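You operate a simulated robot arm through the tools that you are given. There is no shell and no other tool.

You are at the controls of a simulated robot arm. One attempt, no reset.

JOB
Run a load test on the 2 and 5 amp loads, then switch both off.
Fine: set the amps dial to the lowest mark that carries both before you start; let it run until the screen says STEADY, then press stop. Each button once; leave the rest.

It is judged by the outcome, as a careful person would: the job done as asked, and still so three seconds after it is handed in. It fails if anything else is knocked over, pushed out of place, dropped, spilled or broken.

ROBOT AND FRAMES
A 7-joint arm with a two-finger parallel gripper, fixed in place. Base frame: the origin is on the floor under the middle of its stand, x ahead of it, y to its left, z up; the work surface is at about z = 88. Units: cm, rad, N and s.
It reaches about 147.9 cm from its shoulder. Its first joint turns from -2.897 to 2.897 rad. Payload 4.4 kg.
The TCP is the grasp point between the finger pads, 2.3 cm short of the fingertips. In the tool frame z runs along the fingers and y along their closing line. The gripper opens to 9.4 cm. The fingers are 3.8 cm wide and 1 cm thick; the gripper's body (5.4 by 9.6 cm) begins 3.9 cm behind the TCP.
Orientation is told as [roll, pitch, yaw] about the base's x, y, z axes, in that order, counted from this pose: with the fingers straight down and closing along the base's y, the tool's x points along the base's -x, its y along +y and its z along -z.

CONTROLS
- The arm moves only by the tool nudge_tool. Its argument "rows" is a list that holds one entry, the list of rows, each a list of 6 numbers: the shift along the tool's x, y, z in cm, then the turn, a rotation vector about the tool's x, y, z in degrees. In form: [[[tx, ty, tz, ax, ay, az], ...]]. A call has 1 to 20 rows; each row shifts and turns the commanded pose from where the row before left it, along the tool's axes as they then stand. "gripper" is the opening in per cent of the stroke, from 0 (shut) to 100 (fully open), set as the call begins (left out, the last holds). Rows are played at 5 a second. More than 5 cm and 0.15 rad between two rows, or a gripper value outside its range, and nothing of the call is played. Where a pose cannot be reached the arm comes as near as it can. A force on the tool above 40 N (or 10 N above the force at the start of the call, whichever is more), or a blocked arm, ends the call early, and 0.2 s more pass. Each finger travels about 7.2 cm/s and halts on what it meets, pressing with about 42 N; the grip force reading is that of the motor and also rises with nothing between the fingers. The clock runs only during rows and for 0.2 s after the last one: add rows that do not move to give the fingers time. It gives the time, the measured TCP pose, the force on the tool (base axes), the opening and the grip force at its end, in the units of the frame above (readings bear some noise), with the torque about the TCP (base axes, N m) and any sound that the robot's microphone picked up.
- Cameras (640 x 400 px; columns grow to the right, rows downward): "scene" is fixed at [21.89, 49.91, 163.99]; the picture's right is [-0.60, -0.80, 0.00], its down [-0.40, 0.30, -0.86] and it looks along [0.69, -0.52, -0.50] (base axes); focal length 371 px, centre (320, 200). "wrist" rides on the gripper at [8.6, 1.6, -7.5] in the tool frame; the picture's right is [-0.18, 0.98, 0.00], its down [-0.58, -0.11, -0.81] and it looks along [-0.79, -0.15, 0.59] (tool axes); focal length 243 px, centre (320, 200). There is no depth. A picture from a camera that has moved, and an enlarged one, comes with that camera's place and axes in the base frame and with its lens.
- get_image(camera): a new picture of that camera. The clock stands still meanwhile.
- zoom(camera, box): a new picture of the part [left, top, right, bottom] of that camera's present view, enlarged. The clock stands still meanwhile.
- finish_job(): hands the job in; it is judged then, once.

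Nothing tells you positions but the pictures and the camera data. Unless the task says otherwise, let go and move clear before handing in.

The tools are called by a JSON object that holds its "api" and its "payload". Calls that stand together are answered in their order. nudge_tool: Moves the arm, as the interface text tells. Its arguments: {"type":"object","properties":{"rows":{"type":"array","items":{"type":"array","items":{"type":"array","items":{"type":"number"}}}},"gripper":{"type":"number"}},"required":["rows"]} The other tools are called the same way: get_image (camera) takes a picture; zoom (camera, box) takes an enlarged picture of a part of a camera's view; finish_job () hands the job in.

At the start:

```text
time_s: 0.0
tool_pos: [83.06, -23.23, 117.97]
tool_rot: [0.0, 0.0, -0.001]
force: [-0.8, -0.2, 0.4]
ft_torque: [0.01, -0.01, -0.02]
finger_gap: 9.41
grip_force: 0.0
```

scene: 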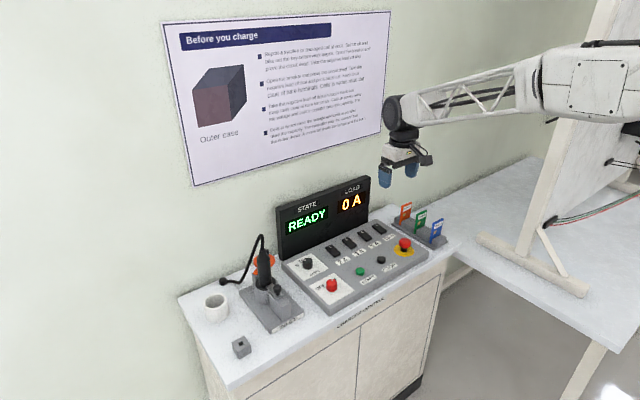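
wrist: 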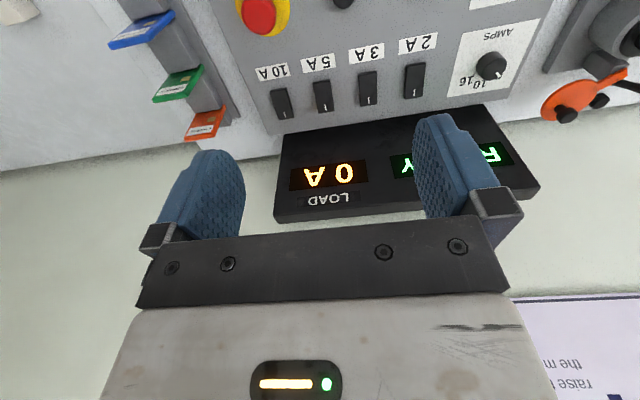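

I see a charger console with a screen (READY, 0 A), an amps dial, four load rockers (2A, 3A, 5A, 10A), buttons and a red knob or two. I'll zoom in on the panel for details first.

{"api": "zoom", "payload": {"camera": "scene", "box": [270, 170, 450, 320]}}

{"api": "zoom", "payload": {"camera": "scene", "box": [280, 235, 380, 315]}}

{"api": "zoom", "payload": {"camera": "scene", "box": [340, 215, 440, 295]}}

{"api": "zoom", "payload": {"camera": "wrist", "box": [230, 0, 560, 150]}}

{"api": "zoom", "payload": {"camera": "scene", "box": [160, 10, 400, 190]}}

```text
2.67 times, centred on (360, 245) of scene
camera zoom: at [21.89, 49.91, 163.99], right [-0.6, -0.8, 0.0], down [-0.4, 0.3, -0.86], along [0.69, -0.52, -0.5], focal length 989 px, centre (213, 80)
```

zoom: 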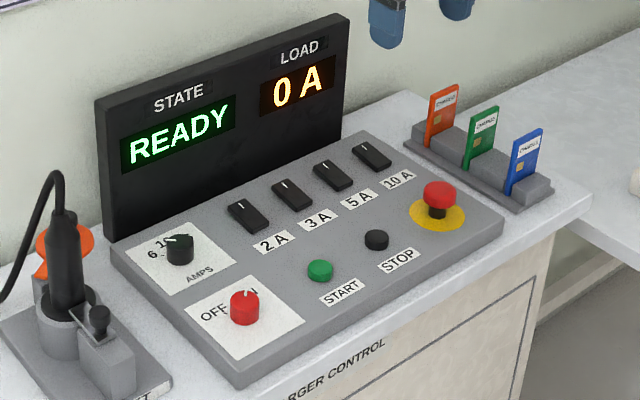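

```text
5.00 times, centred on (330, 275) of scene
camera zoom: at [21.89, 49.91, 163.99], right [-0.6, -0.8, 0.0], down [-0.4, 0.3, -0.86], along [0.69, -0.52, -0.5], focal length 1854 px, centre (270, -175)
```

zoom: 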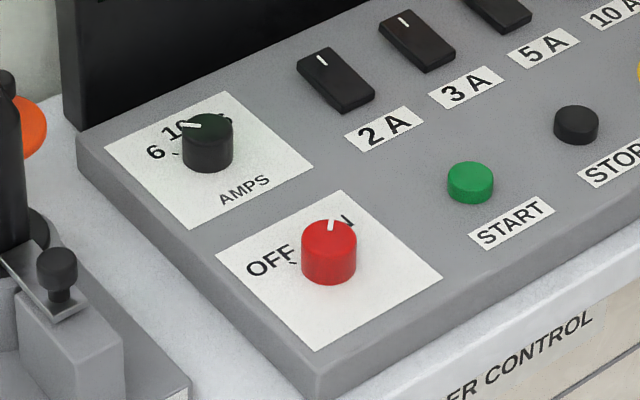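

```text
5.00 times, centred on (390, 255) of scene
camera zoom: at [21.89, 49.91, 163.99], right [-0.6, -0.8, 0.0], down [-0.4, 0.3, -0.86], along [0.69, -0.52, -0.5], focal length 1854 px, centre (-30, -75)
```

zoom: 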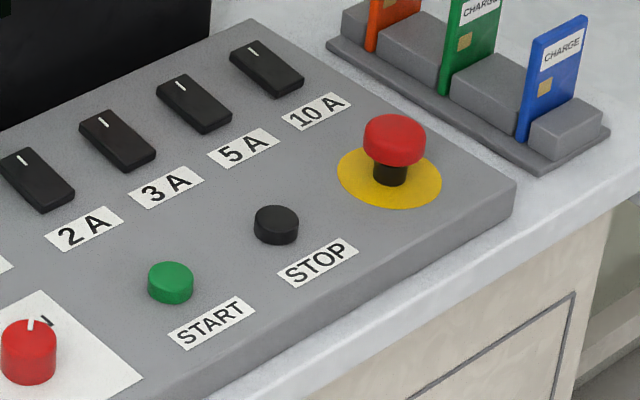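

```text
1.94 times, centred on (395, 75) of wrist
camera zoom: at [74.35, -21.79, 125.31], right [0.18, 0.98, 0.0], down [0.58, -0.11, 0.81], along [0.79, -0.15, -0.59], focal length 470 px, centre (174, 442)
```

zoom: 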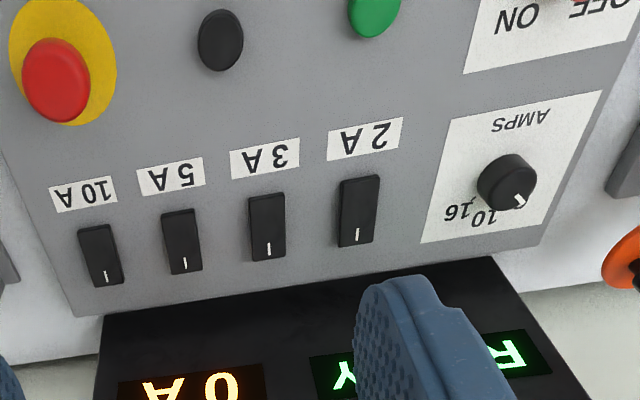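

```text
2.22 times, centred on (280, 100) of scene
camera zoom: at [21.89, 49.91, 163.99], right [-0.6, -0.8, 0.0], down [-0.4, 0.3, -0.86], along [0.69, -0.52, -0.5], focal length 824 px, centre (409, 422)
```

zoom: 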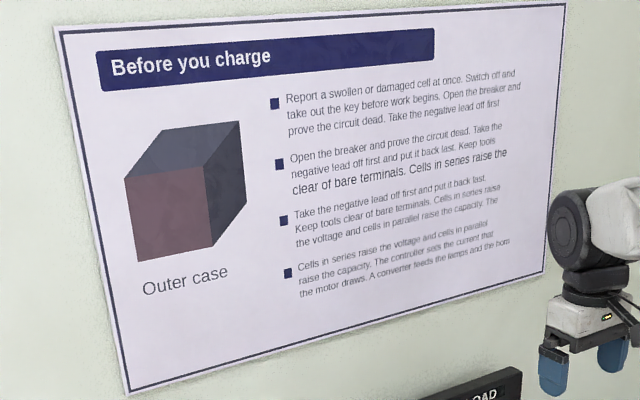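

The panel has an AMPS dial (6/10/16), red OFF/ON knob, rockers 2/3/5/10 A, green START, black STOP and an e-stop. I'll look closer at the dial pointer and rocker tilt before moving.

{"api": "zoom", "payload": {"camera": "scene", "box": [296, 250, 328, 270]}}

{"api": "zoom", "payload": {"camera": "scene", "box": [322, 222, 402, 272]}}

{"api": "zoom", "payload": {"camera": "wrist", "box": [440, 20, 560, 100]}}

{"api": "zoom", "payload": {"camera": "wrist", "box": [250, 30, 450, 130]}}

{"api": "zoom", "payload": {"camera": "scene", "box": [300, 265, 360, 305]}}

```text
16.00 times, centred on (312, 260) of scene
camera zoom: at [21.89, 49.91, 163.99], right [-0.6, -0.8, 0.0], down [-0.4, 0.3, -0.86], along [0.69, -0.52, -0.5], focal length 5933 px, centre (448, -760)
```

zoom: 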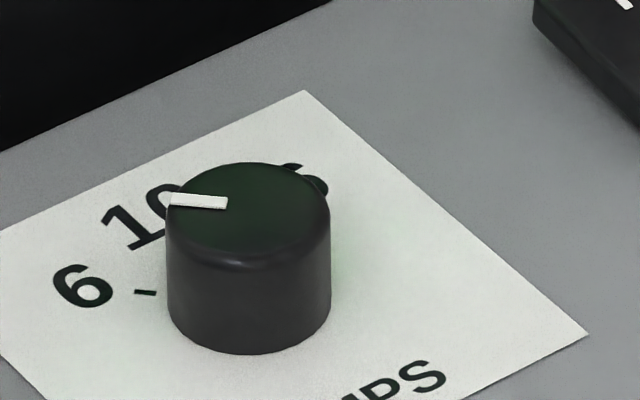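

```text
8.00 times, centred on (362, 247) of scene
camera zoom: at [21.89, 49.91, 163.99], right [-0.6, -0.8, 0.0], down [-0.4, 0.3, -0.86], along [0.69, -0.52, -0.5], focal length 2966 px, centre (-16, -176)
```

zoom: 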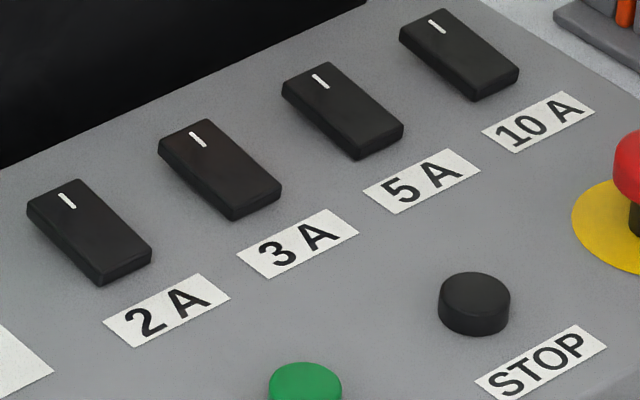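

```text
5.00 times, centred on (500, 60) of wrist
camera zoom: at [74.35, -21.79, 125.31], right [0.18, 0.98, 0.0], down [0.58, -0.11, 0.81], along [0.79, -0.15, -0.59], focal length 1213 px, centre (-580, 900)
```

zoom: 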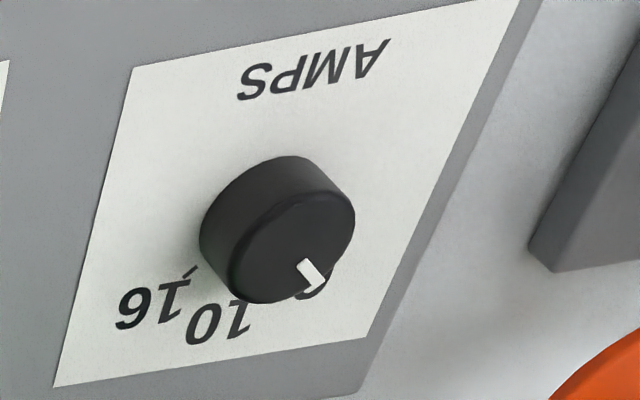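

```text
3.20 times, centred on (350, 80) of wrist
camera zoom: at [74.35, -21.79, 125.31], right [0.18, 0.98, 0.0], down [0.58, -0.11, 0.81], along [0.79, -0.15, -0.59], focal length 776 px, centre (224, 584)
```

zoom: 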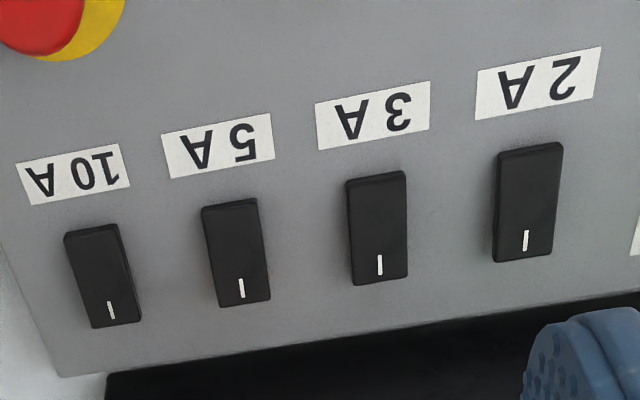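

```text
10.00 times, centred on (330, 285) of scene
camera zoom: at [21.89, 49.91, 163.99], right [-0.6, -0.8, 0.0], down [-0.4, 0.3, -0.86], along [0.69, -0.52, -0.5], focal length 3708 px, centre (220, -650)
```

zoom: 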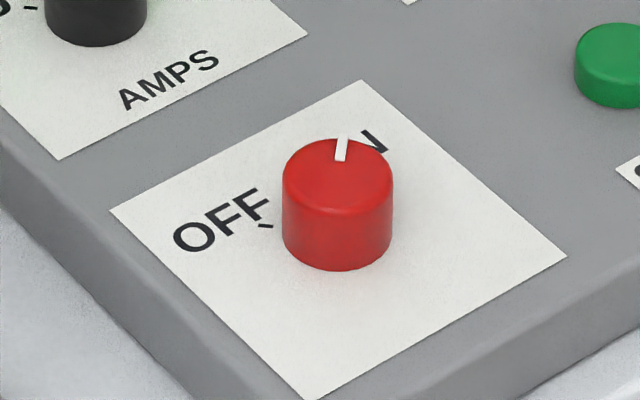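

The dial points at 6 (45° left of straight back), the rockers look OFF with their marked (far) ends raised, and the main switch is ON. Next I'll check the hand's shape and the display's clearance.

{"api": "zoom", "payload": {"camera": "scene", "box": [340, 60, 500, 220]}}

{"api": "zoom", "payload": {"camera": "wrist", "box": [100, 0, 640, 340]}}

{"api": "zoom", "payload": {"camera": "scene", "box": [200, 180, 320, 340]}}

```text
2.50 times, centred on (420, 140) of scene
camera zoom: at [21.89, 49.91, 163.99], right [-0.6, -0.8, 0.0], down [-0.4, 0.3, -0.86], along [0.69, -0.52, -0.5], focal length 927 px, centre (70, 350)
```

zoom: 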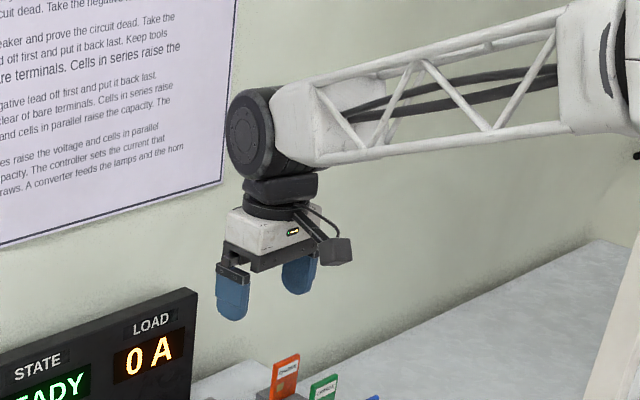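

```text
1.18 times, centred on (370, 170) of wrist
camera zoom: at [74.35, -21.79, 125.31], right [0.18, 0.98, 0.0], down [0.58, -0.11, 0.81], along [0.79, -0.15, -0.59], focal length 285 px, centre (261, 235)
```

zoom: 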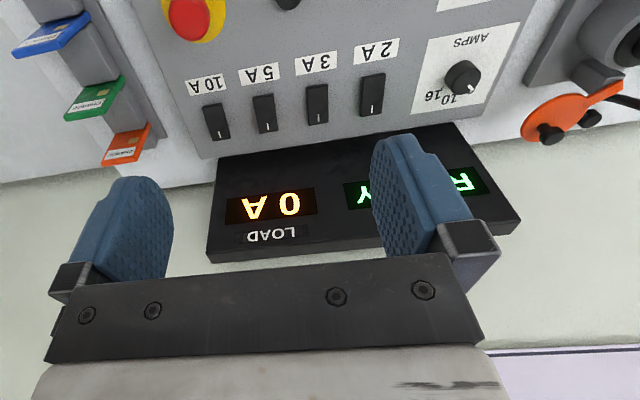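

```text
2.50 times, centred on (260, 260) of scene
camera zoom: at [21.89, 49.91, 163.99], right [-0.6, -0.8, 0.0], down [-0.4, 0.3, -0.86], along [0.69, -0.52, -0.5], focal length 927 px, centre (470, 50)
```

zoom: 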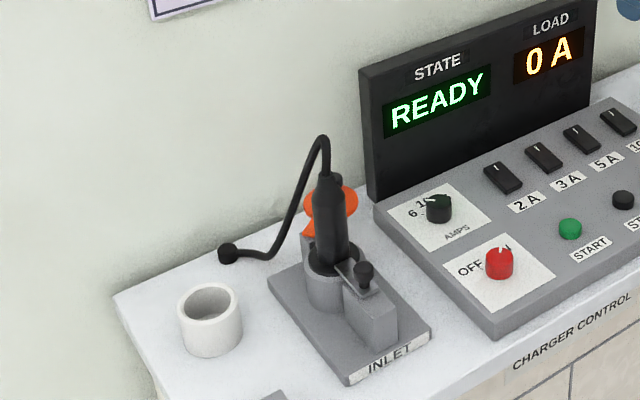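

The dial is at roughly (92.6, 1.5) with the display face near x≈100. I'll move to a hover over the dial, staying high, and look again with the wrist camera.

{"api": "nudge_tool", "payload": {"rows": [[[-1.0, 4.0, 1.33, 0, 0, 0], [-1.0, 4.0, 1.33, 0, 0, 0], [-1.0, 4.0, 1.33, 0, 0, 0], [-1.0, 4.0, 1.33, 0, 0, 0], [-1.0, 4.0, 1.33, 0, 0, 0], [-1.0, 4.0, 1.33, 0, 0, 0], [0, 0, 0, 0, 0, 0], [0, 0, 0, 0, 0, 0]]], "gripper": 62}}

{"api": "get_image", "payload": {"camera": "wrist"}}

{"api": "get_image", "payload": {"camera": "scene"}}

```text
time_s: 1.8
tool_pos: [89.13, 0.74, 110.15]
tool_rot: [0.0, -0.002, 0.0]
force: [0.3, 1.1, -0.1]
ft_torque: [-0.03, -0.02, 0.0]
finger_gap: 5.81
grip_force: 0.2
```

```text
taken
camera wrist: at [80.32, 2.21, 117.37], right [0.18, 0.98, 0.0], down [0.58, -0.11, 0.81], along [0.79, -0.15, -0.59], focal length 243 px, centre (320, 200)
```

wrist: 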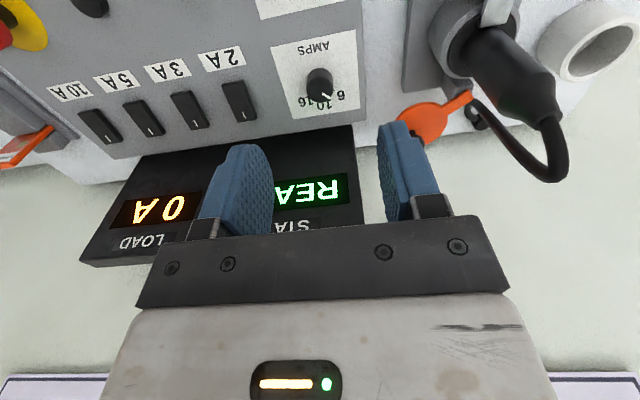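

```text
taken
```

scene: 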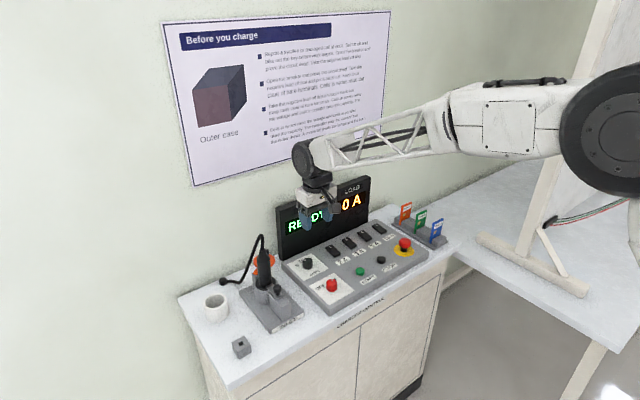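

The hand is now hovering in front of the dial. I'll zoom in to triangulate the knob, the marks and the rockers.

{"api": "zoom", "payload": {"camera": "wrist", "box": [270, 30, 370, 130]}}

{"api": "zoom", "payload": {"camera": "wrist", "box": [60, 0, 280, 150]}}

{"api": "zoom", "payload": {"camera": "scene", "box": [270, 130, 390, 260]}}

```text
4.00 times, centred on (320, 80) of wrist
camera zoom: at [80.32, 2.21, 117.37], right [0.18, 0.98, 0.0], down [0.58, -0.11, 0.81], along [0.79, -0.15, -0.59], focal length 970 px, centre (320, 680)
```

zoom: 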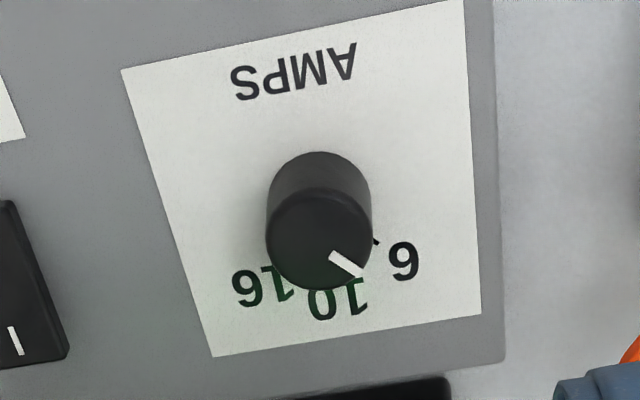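

```text
2.67 times, centred on (170, 75) of wrist
camera zoom: at [80.32, 2.21, 117.37], right [0.18, 0.98, 0.0], down [0.58, -0.11, 0.81], along [0.79, -0.15, -0.59], focal length 647 px, centre (720, 533)
```

zoom: 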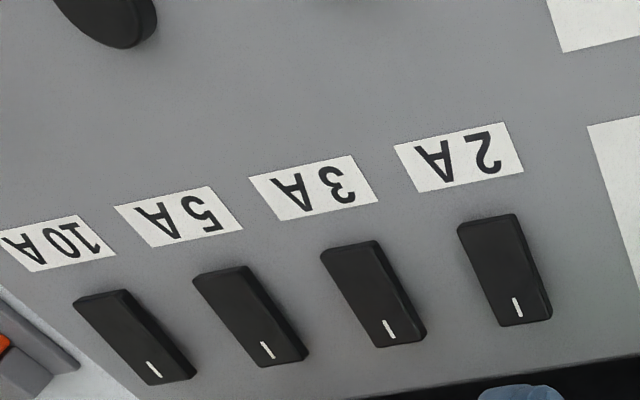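

```text
3.08 times, centred on (330, 195) of scene
camera zoom: at [21.89, 49.91, 163.99], right [-0.6, -0.8, 0.0], down [-0.4, 0.3, -0.86], along [0.69, -0.52, -0.5], focal length 1141 px, centre (289, 215)
```

zoom: 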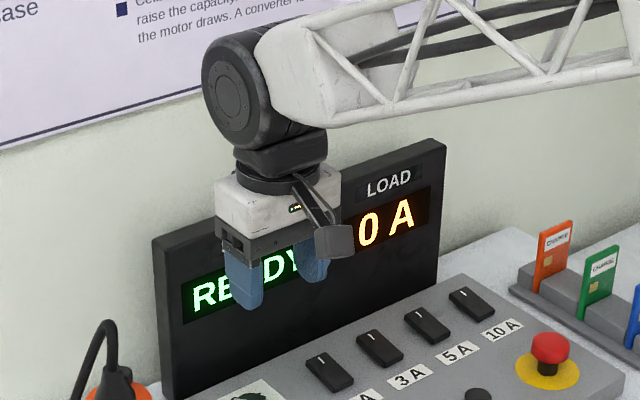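

The knob is about 3.1 cm wide with its top centre near (95.3, -0.6, 90.2). The 10 mark is straight back, so it needs about 45° clockwise from 6. I'll lower to just above it with a slight back lean and a yaw of +22.5°.

{"api": "nudge_tool", "payload": {"rows": [[[-2.06, -0.45, 4.0, 0, 0, 0], [-2.06, -0.45, 4.0, 0, 0, 0], [-2.06, -0.44, 4.0, 0, 0, 0], [0, 0, 0, 0, 0, -7.5], [0, 0, 0, 0, 0, -7.5], [0, 0, 0, 0, 0, -7.5], [0, 0, 0, 0, -6, 0], [0, 0, 0, 0, -6, 0], [0, 0, 0, 0, 0, 0]]]}}

{"api": "get_image", "payload": {"camera": "wrist"}}

{"api": "zoom", "payload": {"camera": "scene", "box": [260, 150, 380, 300]}}

```text
time_s: 3.8
tool_pos: [95.18, -0.58, 97.88]
tool_rot: [0.0, -0.211, 0.392]
force: [-0.2, 0.1, 0.4]
ft_torque: [-0.01, 0.0, 0.0]
finger_gap: 5.84
grip_force: 0.1
```

```text
taken
camera wrist: at [85.32, -3.06, 103.38], right [-0.21, 0.98, 0.04], down [0.41, 0.05, 0.91], along [0.89, 0.21, -0.41], focal length 243 px, centre (320, 200)
```

wrist: 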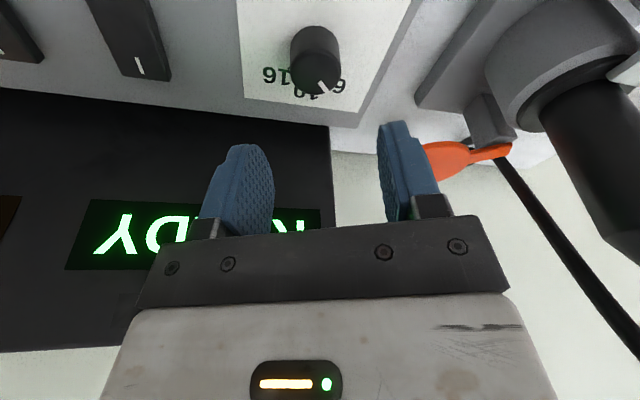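

```text
2.67 times, centred on (320, 225) of scene
camera zoom: at [21.89, 49.91, 163.99], right [-0.6, -0.8, 0.0], down [-0.4, 0.3, -0.86], along [0.69, -0.52, -0.5], focal length 989 px, centre (320, 133)
```

zoom: 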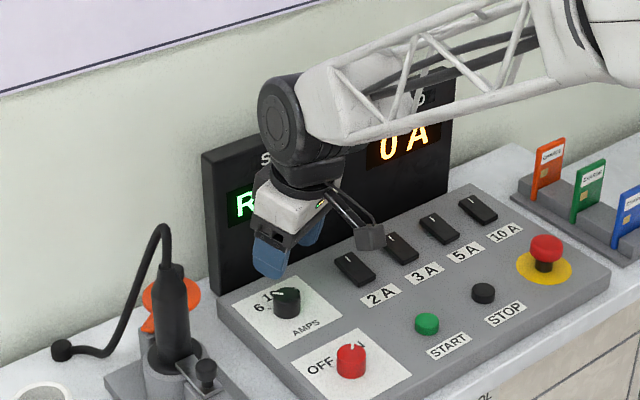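

The third view agrees: the knob is at about (95.4, -0.6). I'll zoom once more to confirm its centre before descending.

{"api": "zoom", "payload": {"camera": "wrist", "box": [240, 0, 400, 100]}}

{"api": "zoom", "payload": {"camera": "scene", "box": [280, 225, 340, 275]}}

```text
4.00 times, centred on (320, 50) of wrist
camera zoom: at [85.32, -3.06, 103.38], right [-0.21, 0.98, 0.04], down [0.41, 0.05, 0.91], along [0.89, 0.21, -0.41], focal length 970 px, centre (320, 800)
```

zoom: 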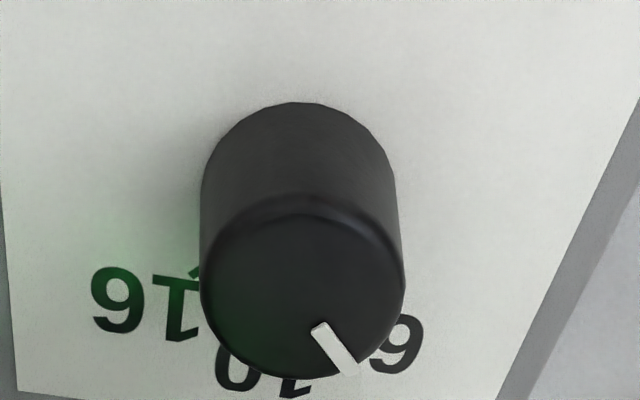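

```text
8.00 times, centred on (310, 250) of scene
camera zoom: at [21.89, 49.91, 163.99], right [-0.6, -0.8, 0.0], down [-0.4, 0.3, -0.86], along [0.69, -0.52, -0.5], focal length 2966 px, centre (400, -200)
```

zoom: 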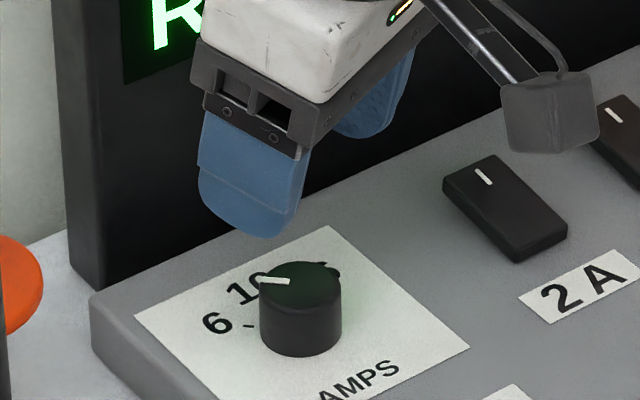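

The knob axis is at (95.25, -0.63), its top at about z=90.4, and the panel at about z=88. The TCP is right above it, so I'll go straight down 6.5 cm with the fingers open around the knob.

{"api": "nudge_tool", "payload": {"rows": [[[0.5, 0, 2.35, 0, 0, 0], [0.5, 0, 2.35, 0, 0, 0], [0.35, 0, 1.66, 0, 0, 0], [0, 0, 0, 0, 0, 0]]]}}

{"api": "get_image", "payload": {"camera": "wrist"}}

{"api": "zoom", "payload": {"camera": "scene", "box": [270, 220, 350, 290]}}

```text
time_s: 4.8
tool_pos: [95.21, -0.72, 91.49]
tool_rot: [0.002, -0.211, 0.392]
force: [0.9, 0.4, 0.5]
ft_torque: [0.01, -0.01, 0.0]
finger_gap: 5.81
grip_force: 0.1
```

```text
taken
camera wrist: at [85.31, -3.05, 96.87], right [-0.21, 0.98, 0.04], down [0.41, 0.05, 0.91], along [0.89, 0.21, -0.41], focal length 243 px, centre (320, 200)
```

wrist: 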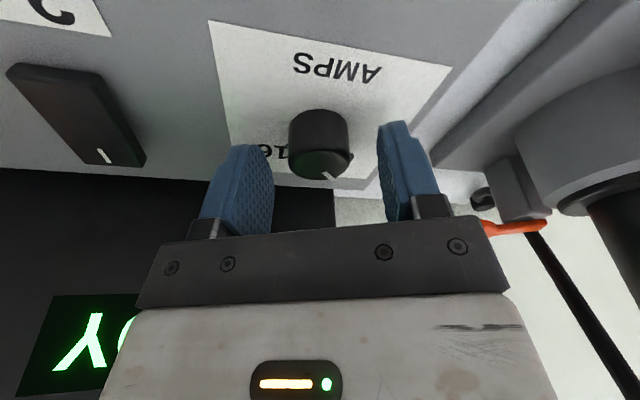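

```text
5.71 times, centred on (310, 255) of scene
camera zoom: at [21.89, 49.91, 163.99], right [-0.6, -0.8, 0.0], down [-0.4, 0.3, -0.86], along [0.69, -0.52, -0.5], focal length 2119 px, centre (377, -114)
```

zoom: 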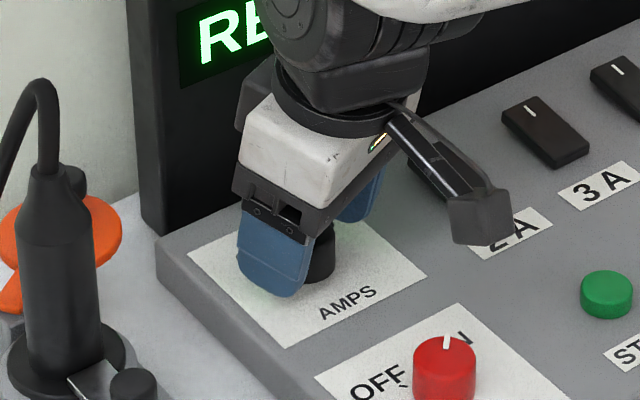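

The fingers straddle the knob, centred. Now I'll close on it.

{"api": "nudge_tool", "payload": {"rows": [[[0, 0, 0, 0, 0, 0], [0, 0, 0, 0, 0, 0], [0, 0, 0, 0, 0, 0], [0, 0, 0, 0, 0, 0]]], "gripper": 20}}

{"api": "get_image", "payload": {"camera": "wrist"}}

```text
time_s: 5.8
tool_pos: [95.25, -0.72, 91.47]
tool_rot: [0.0, -0.211, 0.392]
force: [4.5, -7.5, -2.9]
ft_torque: [-0.22, -0.14, 0.0]
finger_gap: 3.09
grip_force: 45.4
```

```text
taken
camera wrist: at [85.32, -3.08, 96.88], right [-0.21, 0.98, 0.04], down [0.41, 0.05, 0.91], along [0.89, 0.21, -0.41], focal length 243 px, centre (320, 200)
```

wrist: 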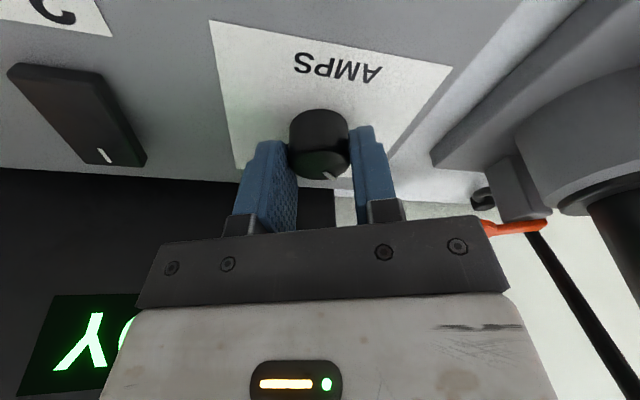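

The knob is gripped (gap 3.09 cm). I'll turn it clockwise about the vertical, first 15°, and check that it follows.

{"api": "nudge_tool", "payload": {"rows": [[[0, 0, 0, 0.78, 0, 3.668], [0, 0, 0, 0.78, 0, 3.668], [0, 0, 0, 0.78, 0, 3.668], [0, 0, 0, 0.78, 0, 3.668], [0, 0, 0, 0, 0, 0]]]}}

{"api": "get_image", "payload": {"camera": "wrist"}}

```text
time_s: 7.0
tool_pos: [95.26, -0.6, 91.44]
tool_rot: [-0.002, -0.211, 0.13]
force: [-18.3, 9.3, 4.3]
ft_torque: [0.28, 0.4, 0.05]
finger_gap: 3.1
grip_force: 45.2
```

```text
taken
camera wrist: at [85.04, -0.37, 96.88], right [0.05, 1.0, 0.04], down [0.41, -0.06, 0.91], along [0.91, -0.03, -0.41], focal length 243 px, centre (320, 200)
```

wrist: 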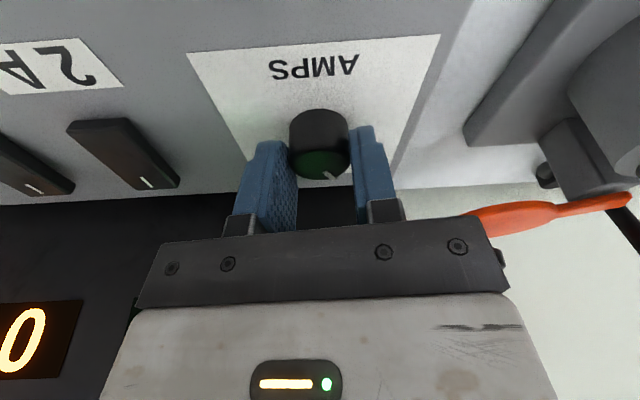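

The pointer moves with the fingers, so the knob is following. Some side force built up, so I'll ease the hand slightly back while continuing the turn.

{"api": "nudge_tool", "payload": {"rows": [[[0.1, 0.06, 0, 0.78, 0, 3.668], [0, 0, 0, 0.78, 0, 3.668], [0.03, 0.0, 0, 0.78, 0, 3.668], [0, 0, 0, 0.78, 0, 3.668], [0, 0, 0, 0, 0, 0]]]}}

{"api": "get_image", "payload": {"camera": "wrist"}}

```text
time_s: 8.2
tool_pos: [95.1, -0.53, 91.38]
tool_rot: [0.0, -0.211, -0.131]
force: [17.7, 34.9, -7.8]
ft_torque: [0.84, -0.82, 0.1]
finger_gap: 3.09
grip_force: 45.3
```

```text
taken
camera wrist: at [85.46, 2.31, 96.88], right [0.31, 0.95, 0.04], down [0.38, -0.16, 0.91], along [0.87, -0.26, -0.41], focal length 243 px, centre (320, 200)
```

wrist: 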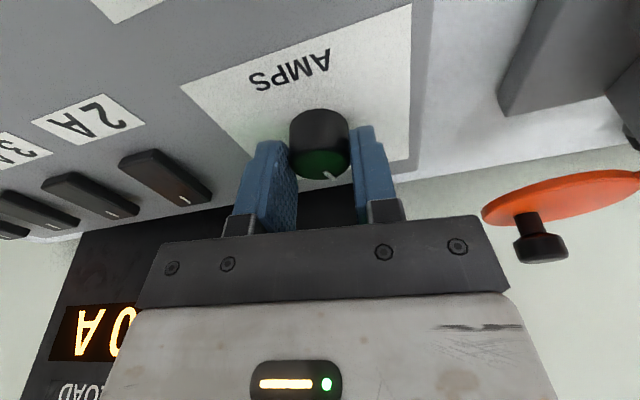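

Turned 30° so far, with side force on the knob because the axis is slightly off. I'll shift the hand a millimetre to relieve it before the last 15°.

{"api": "nudge_tool", "payload": {"rows": [[[-0.04, 0.12, 0, 0, 0, 0], [0, 0, 0, 0, 0, 0]]]}}

```text
time_s: 8.8
tool_pos: [95.2, -0.38, 91.51]
tool_rot: [-0.001, -0.212, -0.132]
force: [22.9, 24.4, -8.7]
ft_torque: [0.56, -0.53, 0.11]
finger_gap: 3.09
grip_force: 45.2
```

{"api": "nudge_tool", "payload": {"rows": [[[-0.08, 0.15, 0, 0, 0, 0], [0, 0, 0, 0, 0, 0]]]}}

```text
time_s: 9.4
tool_pos: [95.19, -0.37, 91.46]
tool_rot: [0.0, -0.209, -0.131]
force: [-5.8, -7.9, 2.9]
ft_torque: [-0.26, 0.22, -0.02]
finger_gap: 3.11
grip_force: 45.0
```

The side force is relieved; the knob axis is really about 0.6 cm ahead of the TCP. I'll do the last 15° with a matching arc shift.

{"api": "nudge_tool", "payload": {"rows": [[[-0.006, 0.043, 0, 0.78, 0, 3.668], [-0.006, 0.043, 0, 0.78, 0, 3.668], [-0.006, 0.043, 0, 0.78, 0, 3.668], [-0.006, 0.043, 0, 0.78, 0, 3.668], [0, 0, 0, 0, 0, 0]]]}}

{"api": "get_image", "payload": {"camera": "wrist"}}

{"api": "zoom", "payload": {"camera": "wrist", "box": [240, 80, 400, 200]}}

```text
time_s: 10.1
tool_pos: [95.25, -0.46, 91.57]
tool_rot: [0.0, -0.207, -0.264]
force: [-7.2, -8.5, 3.7]
ft_torque: [-0.35, 0.1, -0.06]
finger_gap: 3.08
grip_force: 45.2
stopped in row 3: the force on the tool passed its limit at 43 N (the readings are from after the stop); the commanded pose is now the measured one
```

```text
taken
camera wrist: at [85.96, 3.62, 96.91], right [0.43, 0.9, 0.04], down [0.36, -0.21, 0.91], along [0.83, -0.38, -0.41], focal length 243 px, centre (320, 200)
```

wrist: 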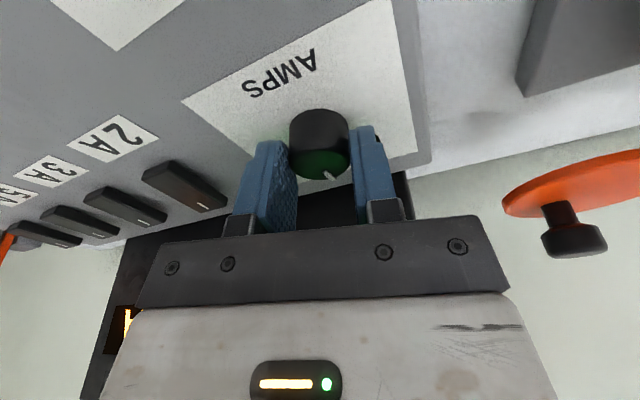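

```text
3.33 times, centred on (320, 140) of wrist
camera zoom: at [85.96, 3.62, 96.91], right [0.43, 0.9, 0.04], down [0.36, -0.21, 0.91], along [0.83, -0.38, -0.41], focal length 809 px, centre (320, 400)
```

zoom: 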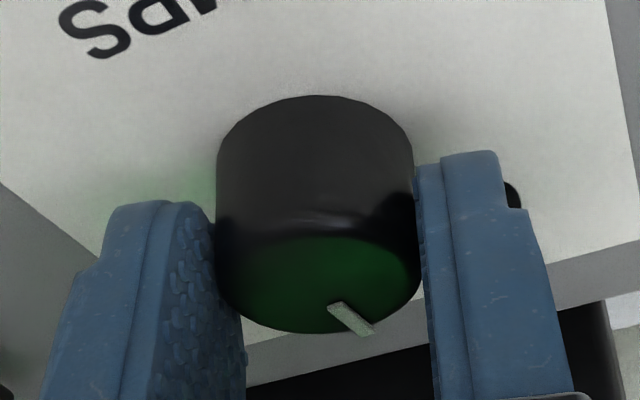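

The knob pointer is about 8° short of the 10 mark. I'll finish the turn slowly about the current centre.

{"api": "nudge_tool", "payload": {"rows": [[[0, 0, 0, 0.27, 0, 1.27], [0, 0, 0, 0.27, 0, 1.27], [0, 0, 0, 0.27, 0, 1.27], [0, 0, 0, 0.27, 0, 1.27], [0, 0, 0, 0.27, 0, 1.27], [0, 0, 0, 0.25, 0, 1.2], [0, 0, 0, 0, 0, 0]]]}}

{"api": "zoom", "payload": {"camera": "wrist", "box": [240, 80, 400, 200]}}

```text
time_s: 11.7
tool_pos: [95.1, -0.41, 91.51]
tool_rot: [-0.001, -0.209, -0.398]
force: [-6.8, 3.3, 1.6]
ft_torque: [0.01, 0.03, 0.02]
finger_gap: 3.12
grip_force: 45.1
```

```text
3.33 times, centred on (320, 140) of wrist
camera zoom: at [86.61, 4.85, 96.91], right [0.55, 0.84, 0.04], down [0.33, -0.26, 0.91], along [0.77, -0.48, -0.41], focal length 809 px, centre (320, 400)
```

zoom: 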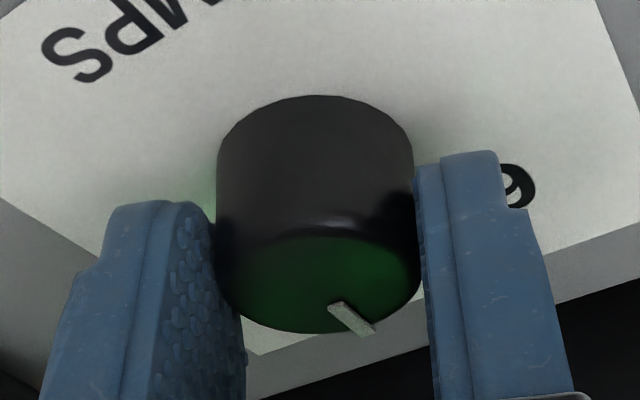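

The knob has turned 45°, so its pointer should be at the 10 mark. I'll open the fingers and rise straight up to check.

{"api": "nudge_tool", "payload": {"rows": [[[0, 0, 0, 0, 0, 0], [0, 0, 0, 0, 0, 0], [0, 0, 0, 0, 0, 0], [-0.62, 0, -2.93, 0, 0, 0], [-0.83, 0, -3.91, 0, 0, 0], [-0.83, 0, -3.91, 0, 0, 0], [0, 0, 0, 0, 0, 0]]], "gripper": 62}}

{"api": "get_image", "payload": {"camera": "wrist"}}

{"api": "zoom", "payload": {"camera": "scene", "box": [285, 235, 345, 275]}}

```text
time_s: 13.2
tool_pos: [95.23, -0.49, 102.53]
tool_rot: [0.0, -0.206, -0.399]
force: [0.3, 0.2, 0.2]
ft_torque: [-0.02, -0.02, -0.03]
finger_gap: 5.86
grip_force: 0.0
```

```text
taken
camera wrist: at [86.62, 4.83, 107.93], right [0.55, 0.84, 0.04], down [0.33, -0.26, 0.91], along [0.77, -0.49, -0.41], focal length 243 px, centre (320, 200)
```

wrist: 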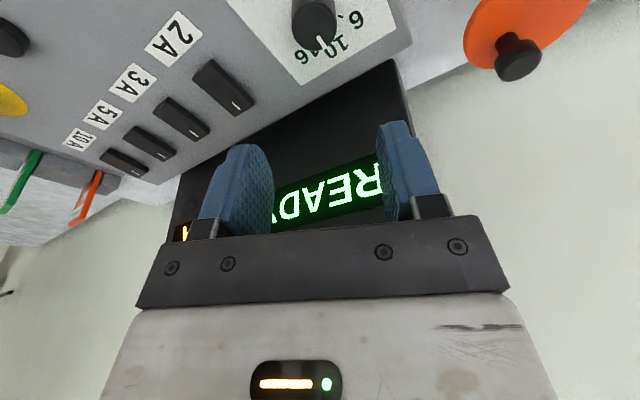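

```text
10.00 times, centred on (315, 255) of scene
camera zoom: at [21.89, 49.91, 163.99], right [-0.6, -0.8, 0.0], down [-0.4, 0.3, -0.86], along [0.69, -0.52, -0.5], focal length 3708 px, centre (370, -350)
```

zoom: 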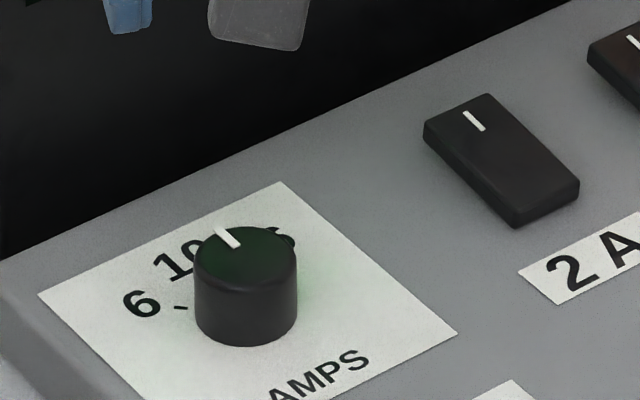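

The pointer now sits exactly on 10 and the screen still reads READY. Next I'll close the fingers, straighten the yaw, lean back 20°, and hover over the far (marked) end of the 2 A rocker at about (97.3, -11.0).

{"api": "nudge_tool", "payload": {"rows": [[[0, 0, 0, -1.58, 0, -7.434], [0, 0, 0, -1.58, 0, -7.434], [0, 0, 0, -1.58, 0, -7.434], [0, 0, 0, 0, -8, 0], [0.144, -3.52, 2.607, 0, 0, 0], [0.144, -3.52, 2.607, 0, 0, 0], [0.144, -3.52, 2.607, 0, 0, 0], [0, 0, 0, 0, 0, 0]]], "gripper": 0}}

{"api": "get_image", "payload": {"camera": "wrist"}}

{"api": "zoom", "payload": {"camera": "scene", "box": [280, 170, 400, 270]}}

```text
time_s: 15.1
tool_pos: [97.36, -10.96, 94.81]
tool_rot: [-0.001, -0.349, -0.001]
force: [0.5, 0.4, 0.4]
ft_torque: [-0.01, -0.04, 0.0]
finger_gap: 0.02
grip_force: 42.4
```

```text
taken
camera wrist: at [86.65, -9.45, 98.78], right [0.17, 0.98, 0.06], down [0.27, -0.11, 0.96], along [0.95, -0.15, -0.29], focal length 243 px, centre (320, 200)
```

wrist: 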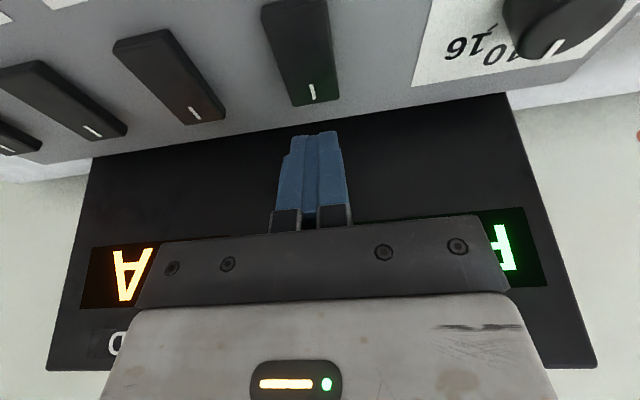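

```text
4.00 times, centred on (340, 220) of scene
camera zoom: at [21.89, 49.91, 163.99], right [-0.6, -0.8, 0.0], down [-0.4, 0.3, -0.86], along [0.69, -0.52, -0.5], focal length 1483 px, centre (240, 120)
```

zoom: 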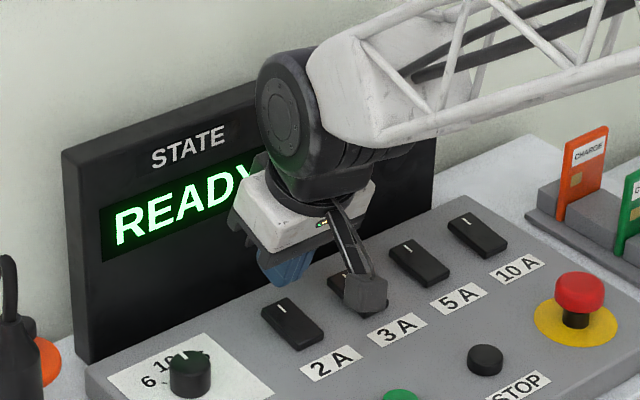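

The fingertips are aligned over the 2 A rocker's marked end. I'll descend in small steps and press until it flips.

{"api": "nudge_tool", "payload": {"rows": [[[0.68, -0.1, 1.88, 0, 0, 0], [0.1, 0, 0.28, 0, 0, 0], [0.085, 0, 0.235, 0, 0, 0], [0, 0, 0, 0, 0, 0]]]}}

{"api": "get_image", "payload": {"camera": "wrist"}}

{"api": "zoom", "payload": {"camera": "scene", "box": [310, 220, 390, 280]}}

```text
time_s: 16.1
tool_pos: [97.58, -11.01, 92.37]
tool_rot: [0.0, -0.349, 0.0]
force: [-0.8, 1.3, -0.2]
ft_torque: [0.02, 0.0, 0.03]
finger_gap: 0.01
grip_force: 42.2
```

```text
taken
camera wrist: at [86.75, -9.52, 96.35], right [0.17, 0.98, 0.06], down [0.27, -0.11, 0.96], along [0.95, -0.15, -0.29], focal length 243 px, centre (320, 200)
```

wrist: 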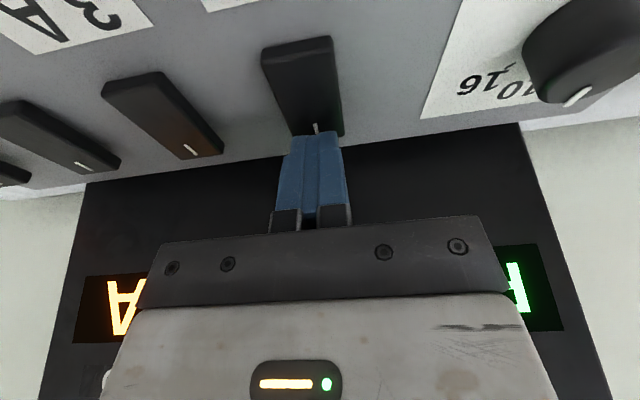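

```text
6.67 times, centred on (350, 250) of scene
camera zoom: at [21.89, 49.91, 163.99], right [-0.6, -0.8, 0.0], down [-0.4, 0.3, -0.86], along [0.69, -0.52, -0.5], focal length 2472 px, centre (120, -133)
```

zoom: 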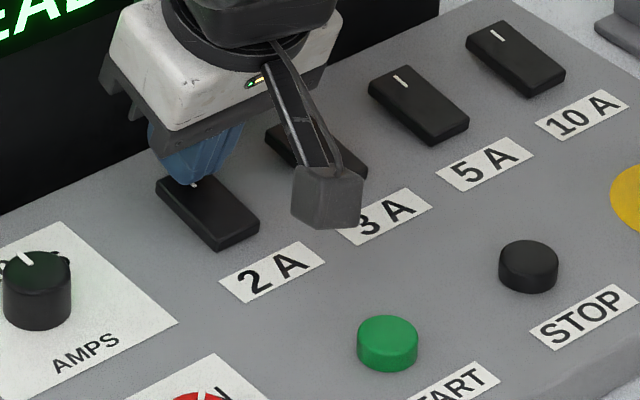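

The tip is just above the mark. I'll press down in 2 mm steps now.

{"api": "nudge_tool", "payload": {"rows": [[[0.068, 0, 0.188, 0, 0, 0], [0.068, 0, 0.188, 0, 0, 0], [0.068, 0, 0.188, 0, 0, 0], [0.068, 0, 0.188, 0, 0, 0]]]}}

{"api": "get_image", "payload": {"camera": "wrist"}}

```text
time_s: 17.1
tool_pos: [97.64, -11.02, 92.11]
tool_rot: [0.0, -0.352, 0.001]
force: [-0.6, 0.4, 2.4]
ft_torque: [-0.01, -0.01, -0.03]
finger_gap: 0.0
grip_force: 41.9
stopped in row 4: the force on the tool passed its limit at 42 N (the readings are from after the stop); the commanded pose is now the measured one
```

```text
taken
camera wrist: at [86.91, -9.57, 95.98], right [0.17, 0.98, 0.06], down [0.27, -0.11, 0.96], along [0.95, -0.15, -0.28], focal length 243 px, centre (320, 200)
```

wrist: 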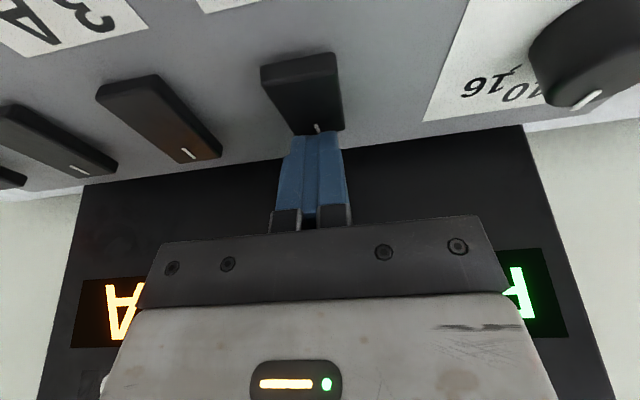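

The rocker's near end appears to have risen, so it flipped. I'll lift off and verify.

{"api": "nudge_tool", "payload": {"rows": [[[-0.34, 0, -0.94, 0, 0, 0], [-1.03, 0, -2.82, 0, 0, 0], [0, 0, 0, 0, 0, 0]]]}}

{"api": "get_image", "payload": {"camera": "wrist"}}

{"api": "zoom", "payload": {"camera": "scene", "box": [310, 220, 390, 280]}}

{"api": "get_image", "payload": {"camera": "scene"}}

```text
time_s: 17.9
tool_pos: [97.59, -11.17, 96.04]
tool_rot: [0.001, -0.351, 0.0]
force: [-0.5, 0.7, -0.2]
ft_torque: [-0.03, -0.01, -0.01]
finger_gap: 0.0
grip_force: 41.6
```

```text
taken
camera wrist: at [86.9, -9.61, 99.95], right [0.17, 0.98, 0.06], down [0.27, -0.11, 0.96], along [0.95, -0.15, -0.28], focal length 243 px, centre (320, 200)
```

wrist: 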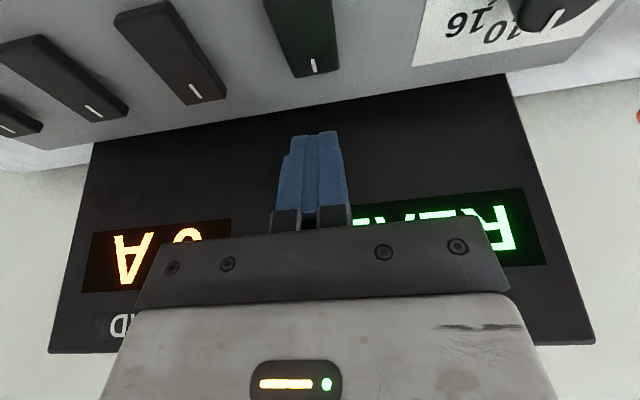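

```text
6.67 times, centred on (350, 250) of scene
camera zoom: at [21.89, 49.91, 163.99], right [-0.6, -0.8, 0.0], down [-0.4, 0.3, -0.86], along [0.69, -0.52, -0.5], focal length 2472 px, centre (120, -133)
```

zoom: 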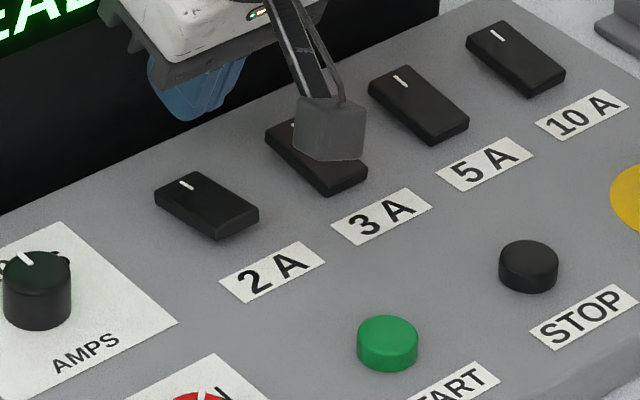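

```text
taken
```

scene: 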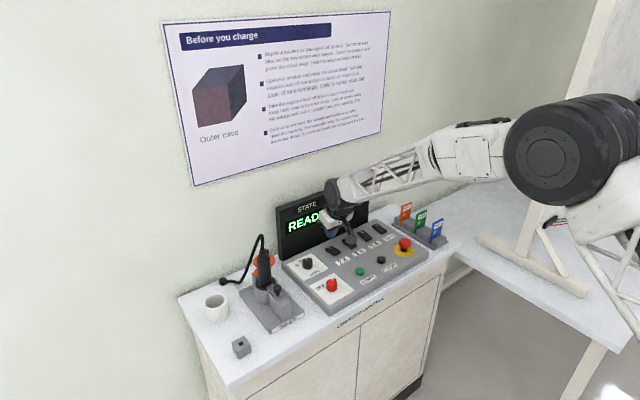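

The 2 A rocker is now on. Next is the 5 A rocker at y≈-25.1: I'll slide over at this height and check alignment.

{"api": "nudge_tool", "payload": {"rows": [[[0, -4.65, 0, 0, 0, 0], [0, -4.65, 0, 0, 0, 0], [0, -4.65, 0, 0, 0, 0], [0, 0, 0, 0, 0, 0]]]}}

{"api": "get_image", "payload": {"camera": "wrist"}}

{"api": "zoom", "payload": {"camera": "scene", "box": [270, 170, 430, 290]}}

```text
time_s: 18.9
tool_pos: [97.34, -25.22, 95.91]
tool_rot: [0.0, -0.352, 0.0]
force: [-0.5, -0.6, -0.4]
ft_torque: [0.01, -0.01, -0.01]
finger_gap: 0.01
grip_force: 41.4
```

```text
taken
camera wrist: at [86.68, -23.69, 99.9], right [0.17, 0.98, 0.06], down [0.27, -0.11, 0.96], along [0.95, -0.15, -0.28], focal length 243 px, centre (320, 200)
```

wrist: 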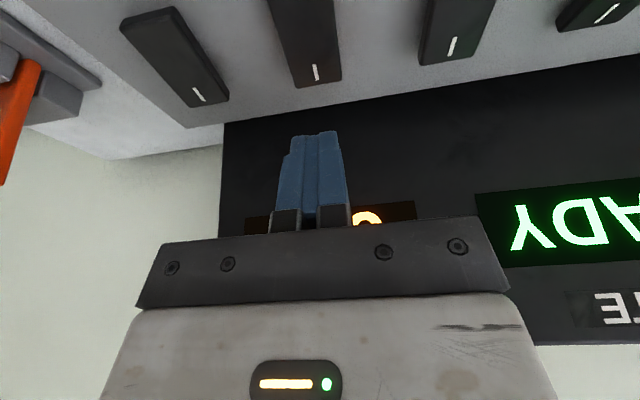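

```text
3.33 times, centred on (350, 230) of scene
camera zoom: at [21.89, 49.91, 163.99], right [-0.6, -0.8, 0.0], down [-0.4, 0.3, -0.86], along [0.69, -0.52, -0.5], focal length 1236 px, centre (220, 100)
```

zoom: 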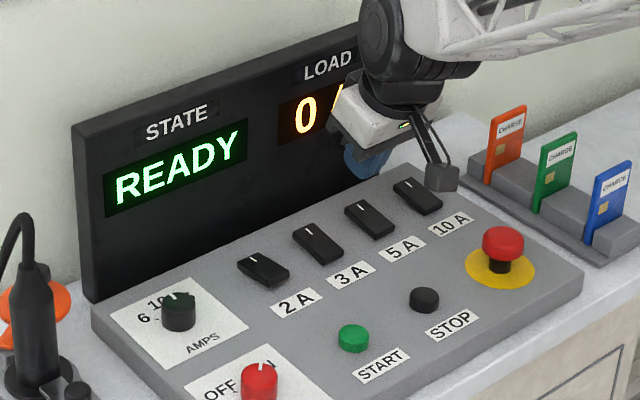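

The fingers are over the 5 A rocker (second from the right). LOAD reads 0 A until a run is started. I'll descend and press in small steps.

{"api": "nudge_tool", "payload": {"rows": [[[1.02, 0.05, 3.25, 0, 0, 0], [0.068, 0, 0.188, 0, 0, 0], [0.068, 0, 0.188, 0, 0, 0], [0.068, 0, 0.188, 0, 0, 0], [0.068, 0, 0.188, 0, 0, 0]]]}}

{"api": "get_image", "payload": {"camera": "wrist"}}

```text
time_s: 20.1
tool_pos: [97.84, -24.95, 91.98]
tool_rot: [-0.002, -0.354, -0.001]
force: [-1.8, 3.9, 17.2]
ft_torque: [0.09, 0.23, -0.12]
finger_gap: 0.01
grip_force: 42.1
```

```text
taken
camera wrist: at [87.1, -23.49, 95.92], right [0.17, 0.98, 0.06], down [0.27, -0.11, 0.96], along [0.95, -0.15, -0.28], focal length 243 px, centre (320, 200)
```

wrist: 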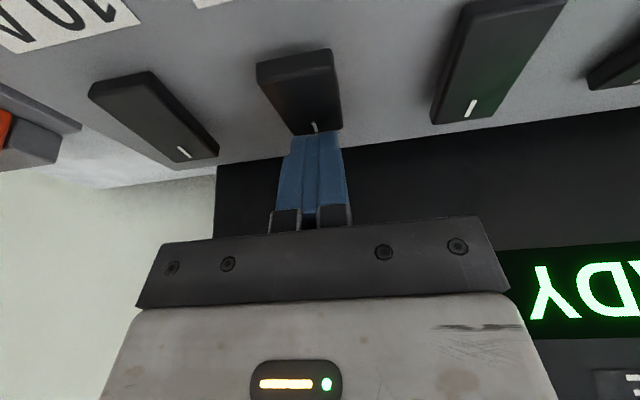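

It's pressing with 17 N and the rocker seems to be moving. I'll press slightly further to make sure it latches.

{"api": "nudge_tool", "payload": {"rows": [[[0.034, 0, 0.094, 0, 0, 0], [0.034, 0, 0.094, 0, 0, 0], [0, 0, 0, 0, 0, 0]]]}}

{"api": "nudge_tool", "payload": {"rows": [[[-0.34, 0, -0.94, 0, 0, 0], [-1.03, 0, -2.82, 0, 0, 0], [0, 0, 0, 0, 0, 0]]]}}

{"api": "get_image", "payload": {"camera": "wrist"}}

{"api": "zoom", "payload": {"camera": "scene", "box": [310, 210, 420, 290]}}

```text
time_s: 20.8
tool_pos: [97.74, -25.04, 92.09]
tool_rot: [-0.001, -0.357, 0.0]
force: [1.5, -0.6, 3.6]
ft_torque: [-0.06, 0.01, -0.03]
finger_gap: 0.01
grip_force: 41.8
stopped in row 3: the force on the tool passed its limit at 42 N (the readings are from after the stop); the commanded pose is now the measured one
```

```text
time_s: 21.6
tool_pos: [97.82, -24.96, 95.83]
tool_rot: [-0.001, -0.357, -0.003]
force: [0.4, 0.1, -0.6]
ft_torque: [-0.01, 0.0, 0.0]
finger_gap: 0.0
grip_force: 42.1
```

```text
taken
camera wrist: at [87.04, -23.41, 99.88], right [0.17, 0.98, 0.06], down [0.26, -0.11, 0.96], along [0.95, -0.15, -0.28], focal length 243 px, centre (320, 200)
```

wrist: 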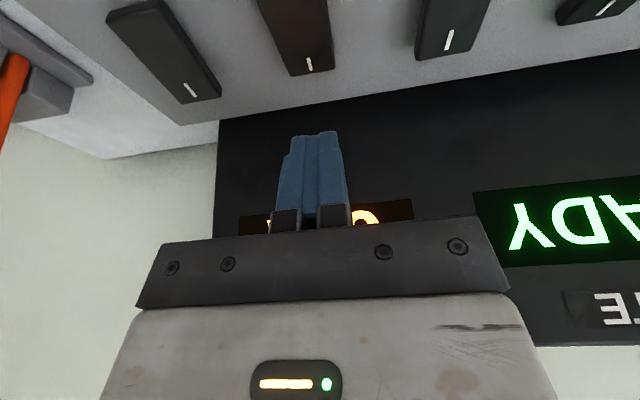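

```text
5.00 times, centred on (365, 250) of scene
camera zoom: at [21.89, 49.91, 163.99], right [-0.6, -0.8, 0.0], down [-0.4, 0.3, -0.86], along [0.69, -0.52, -0.5], focal length 1854 px, centre (95, -50)
```

zoom: 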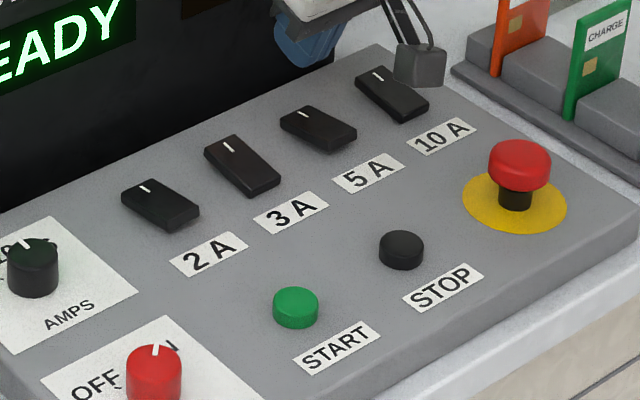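

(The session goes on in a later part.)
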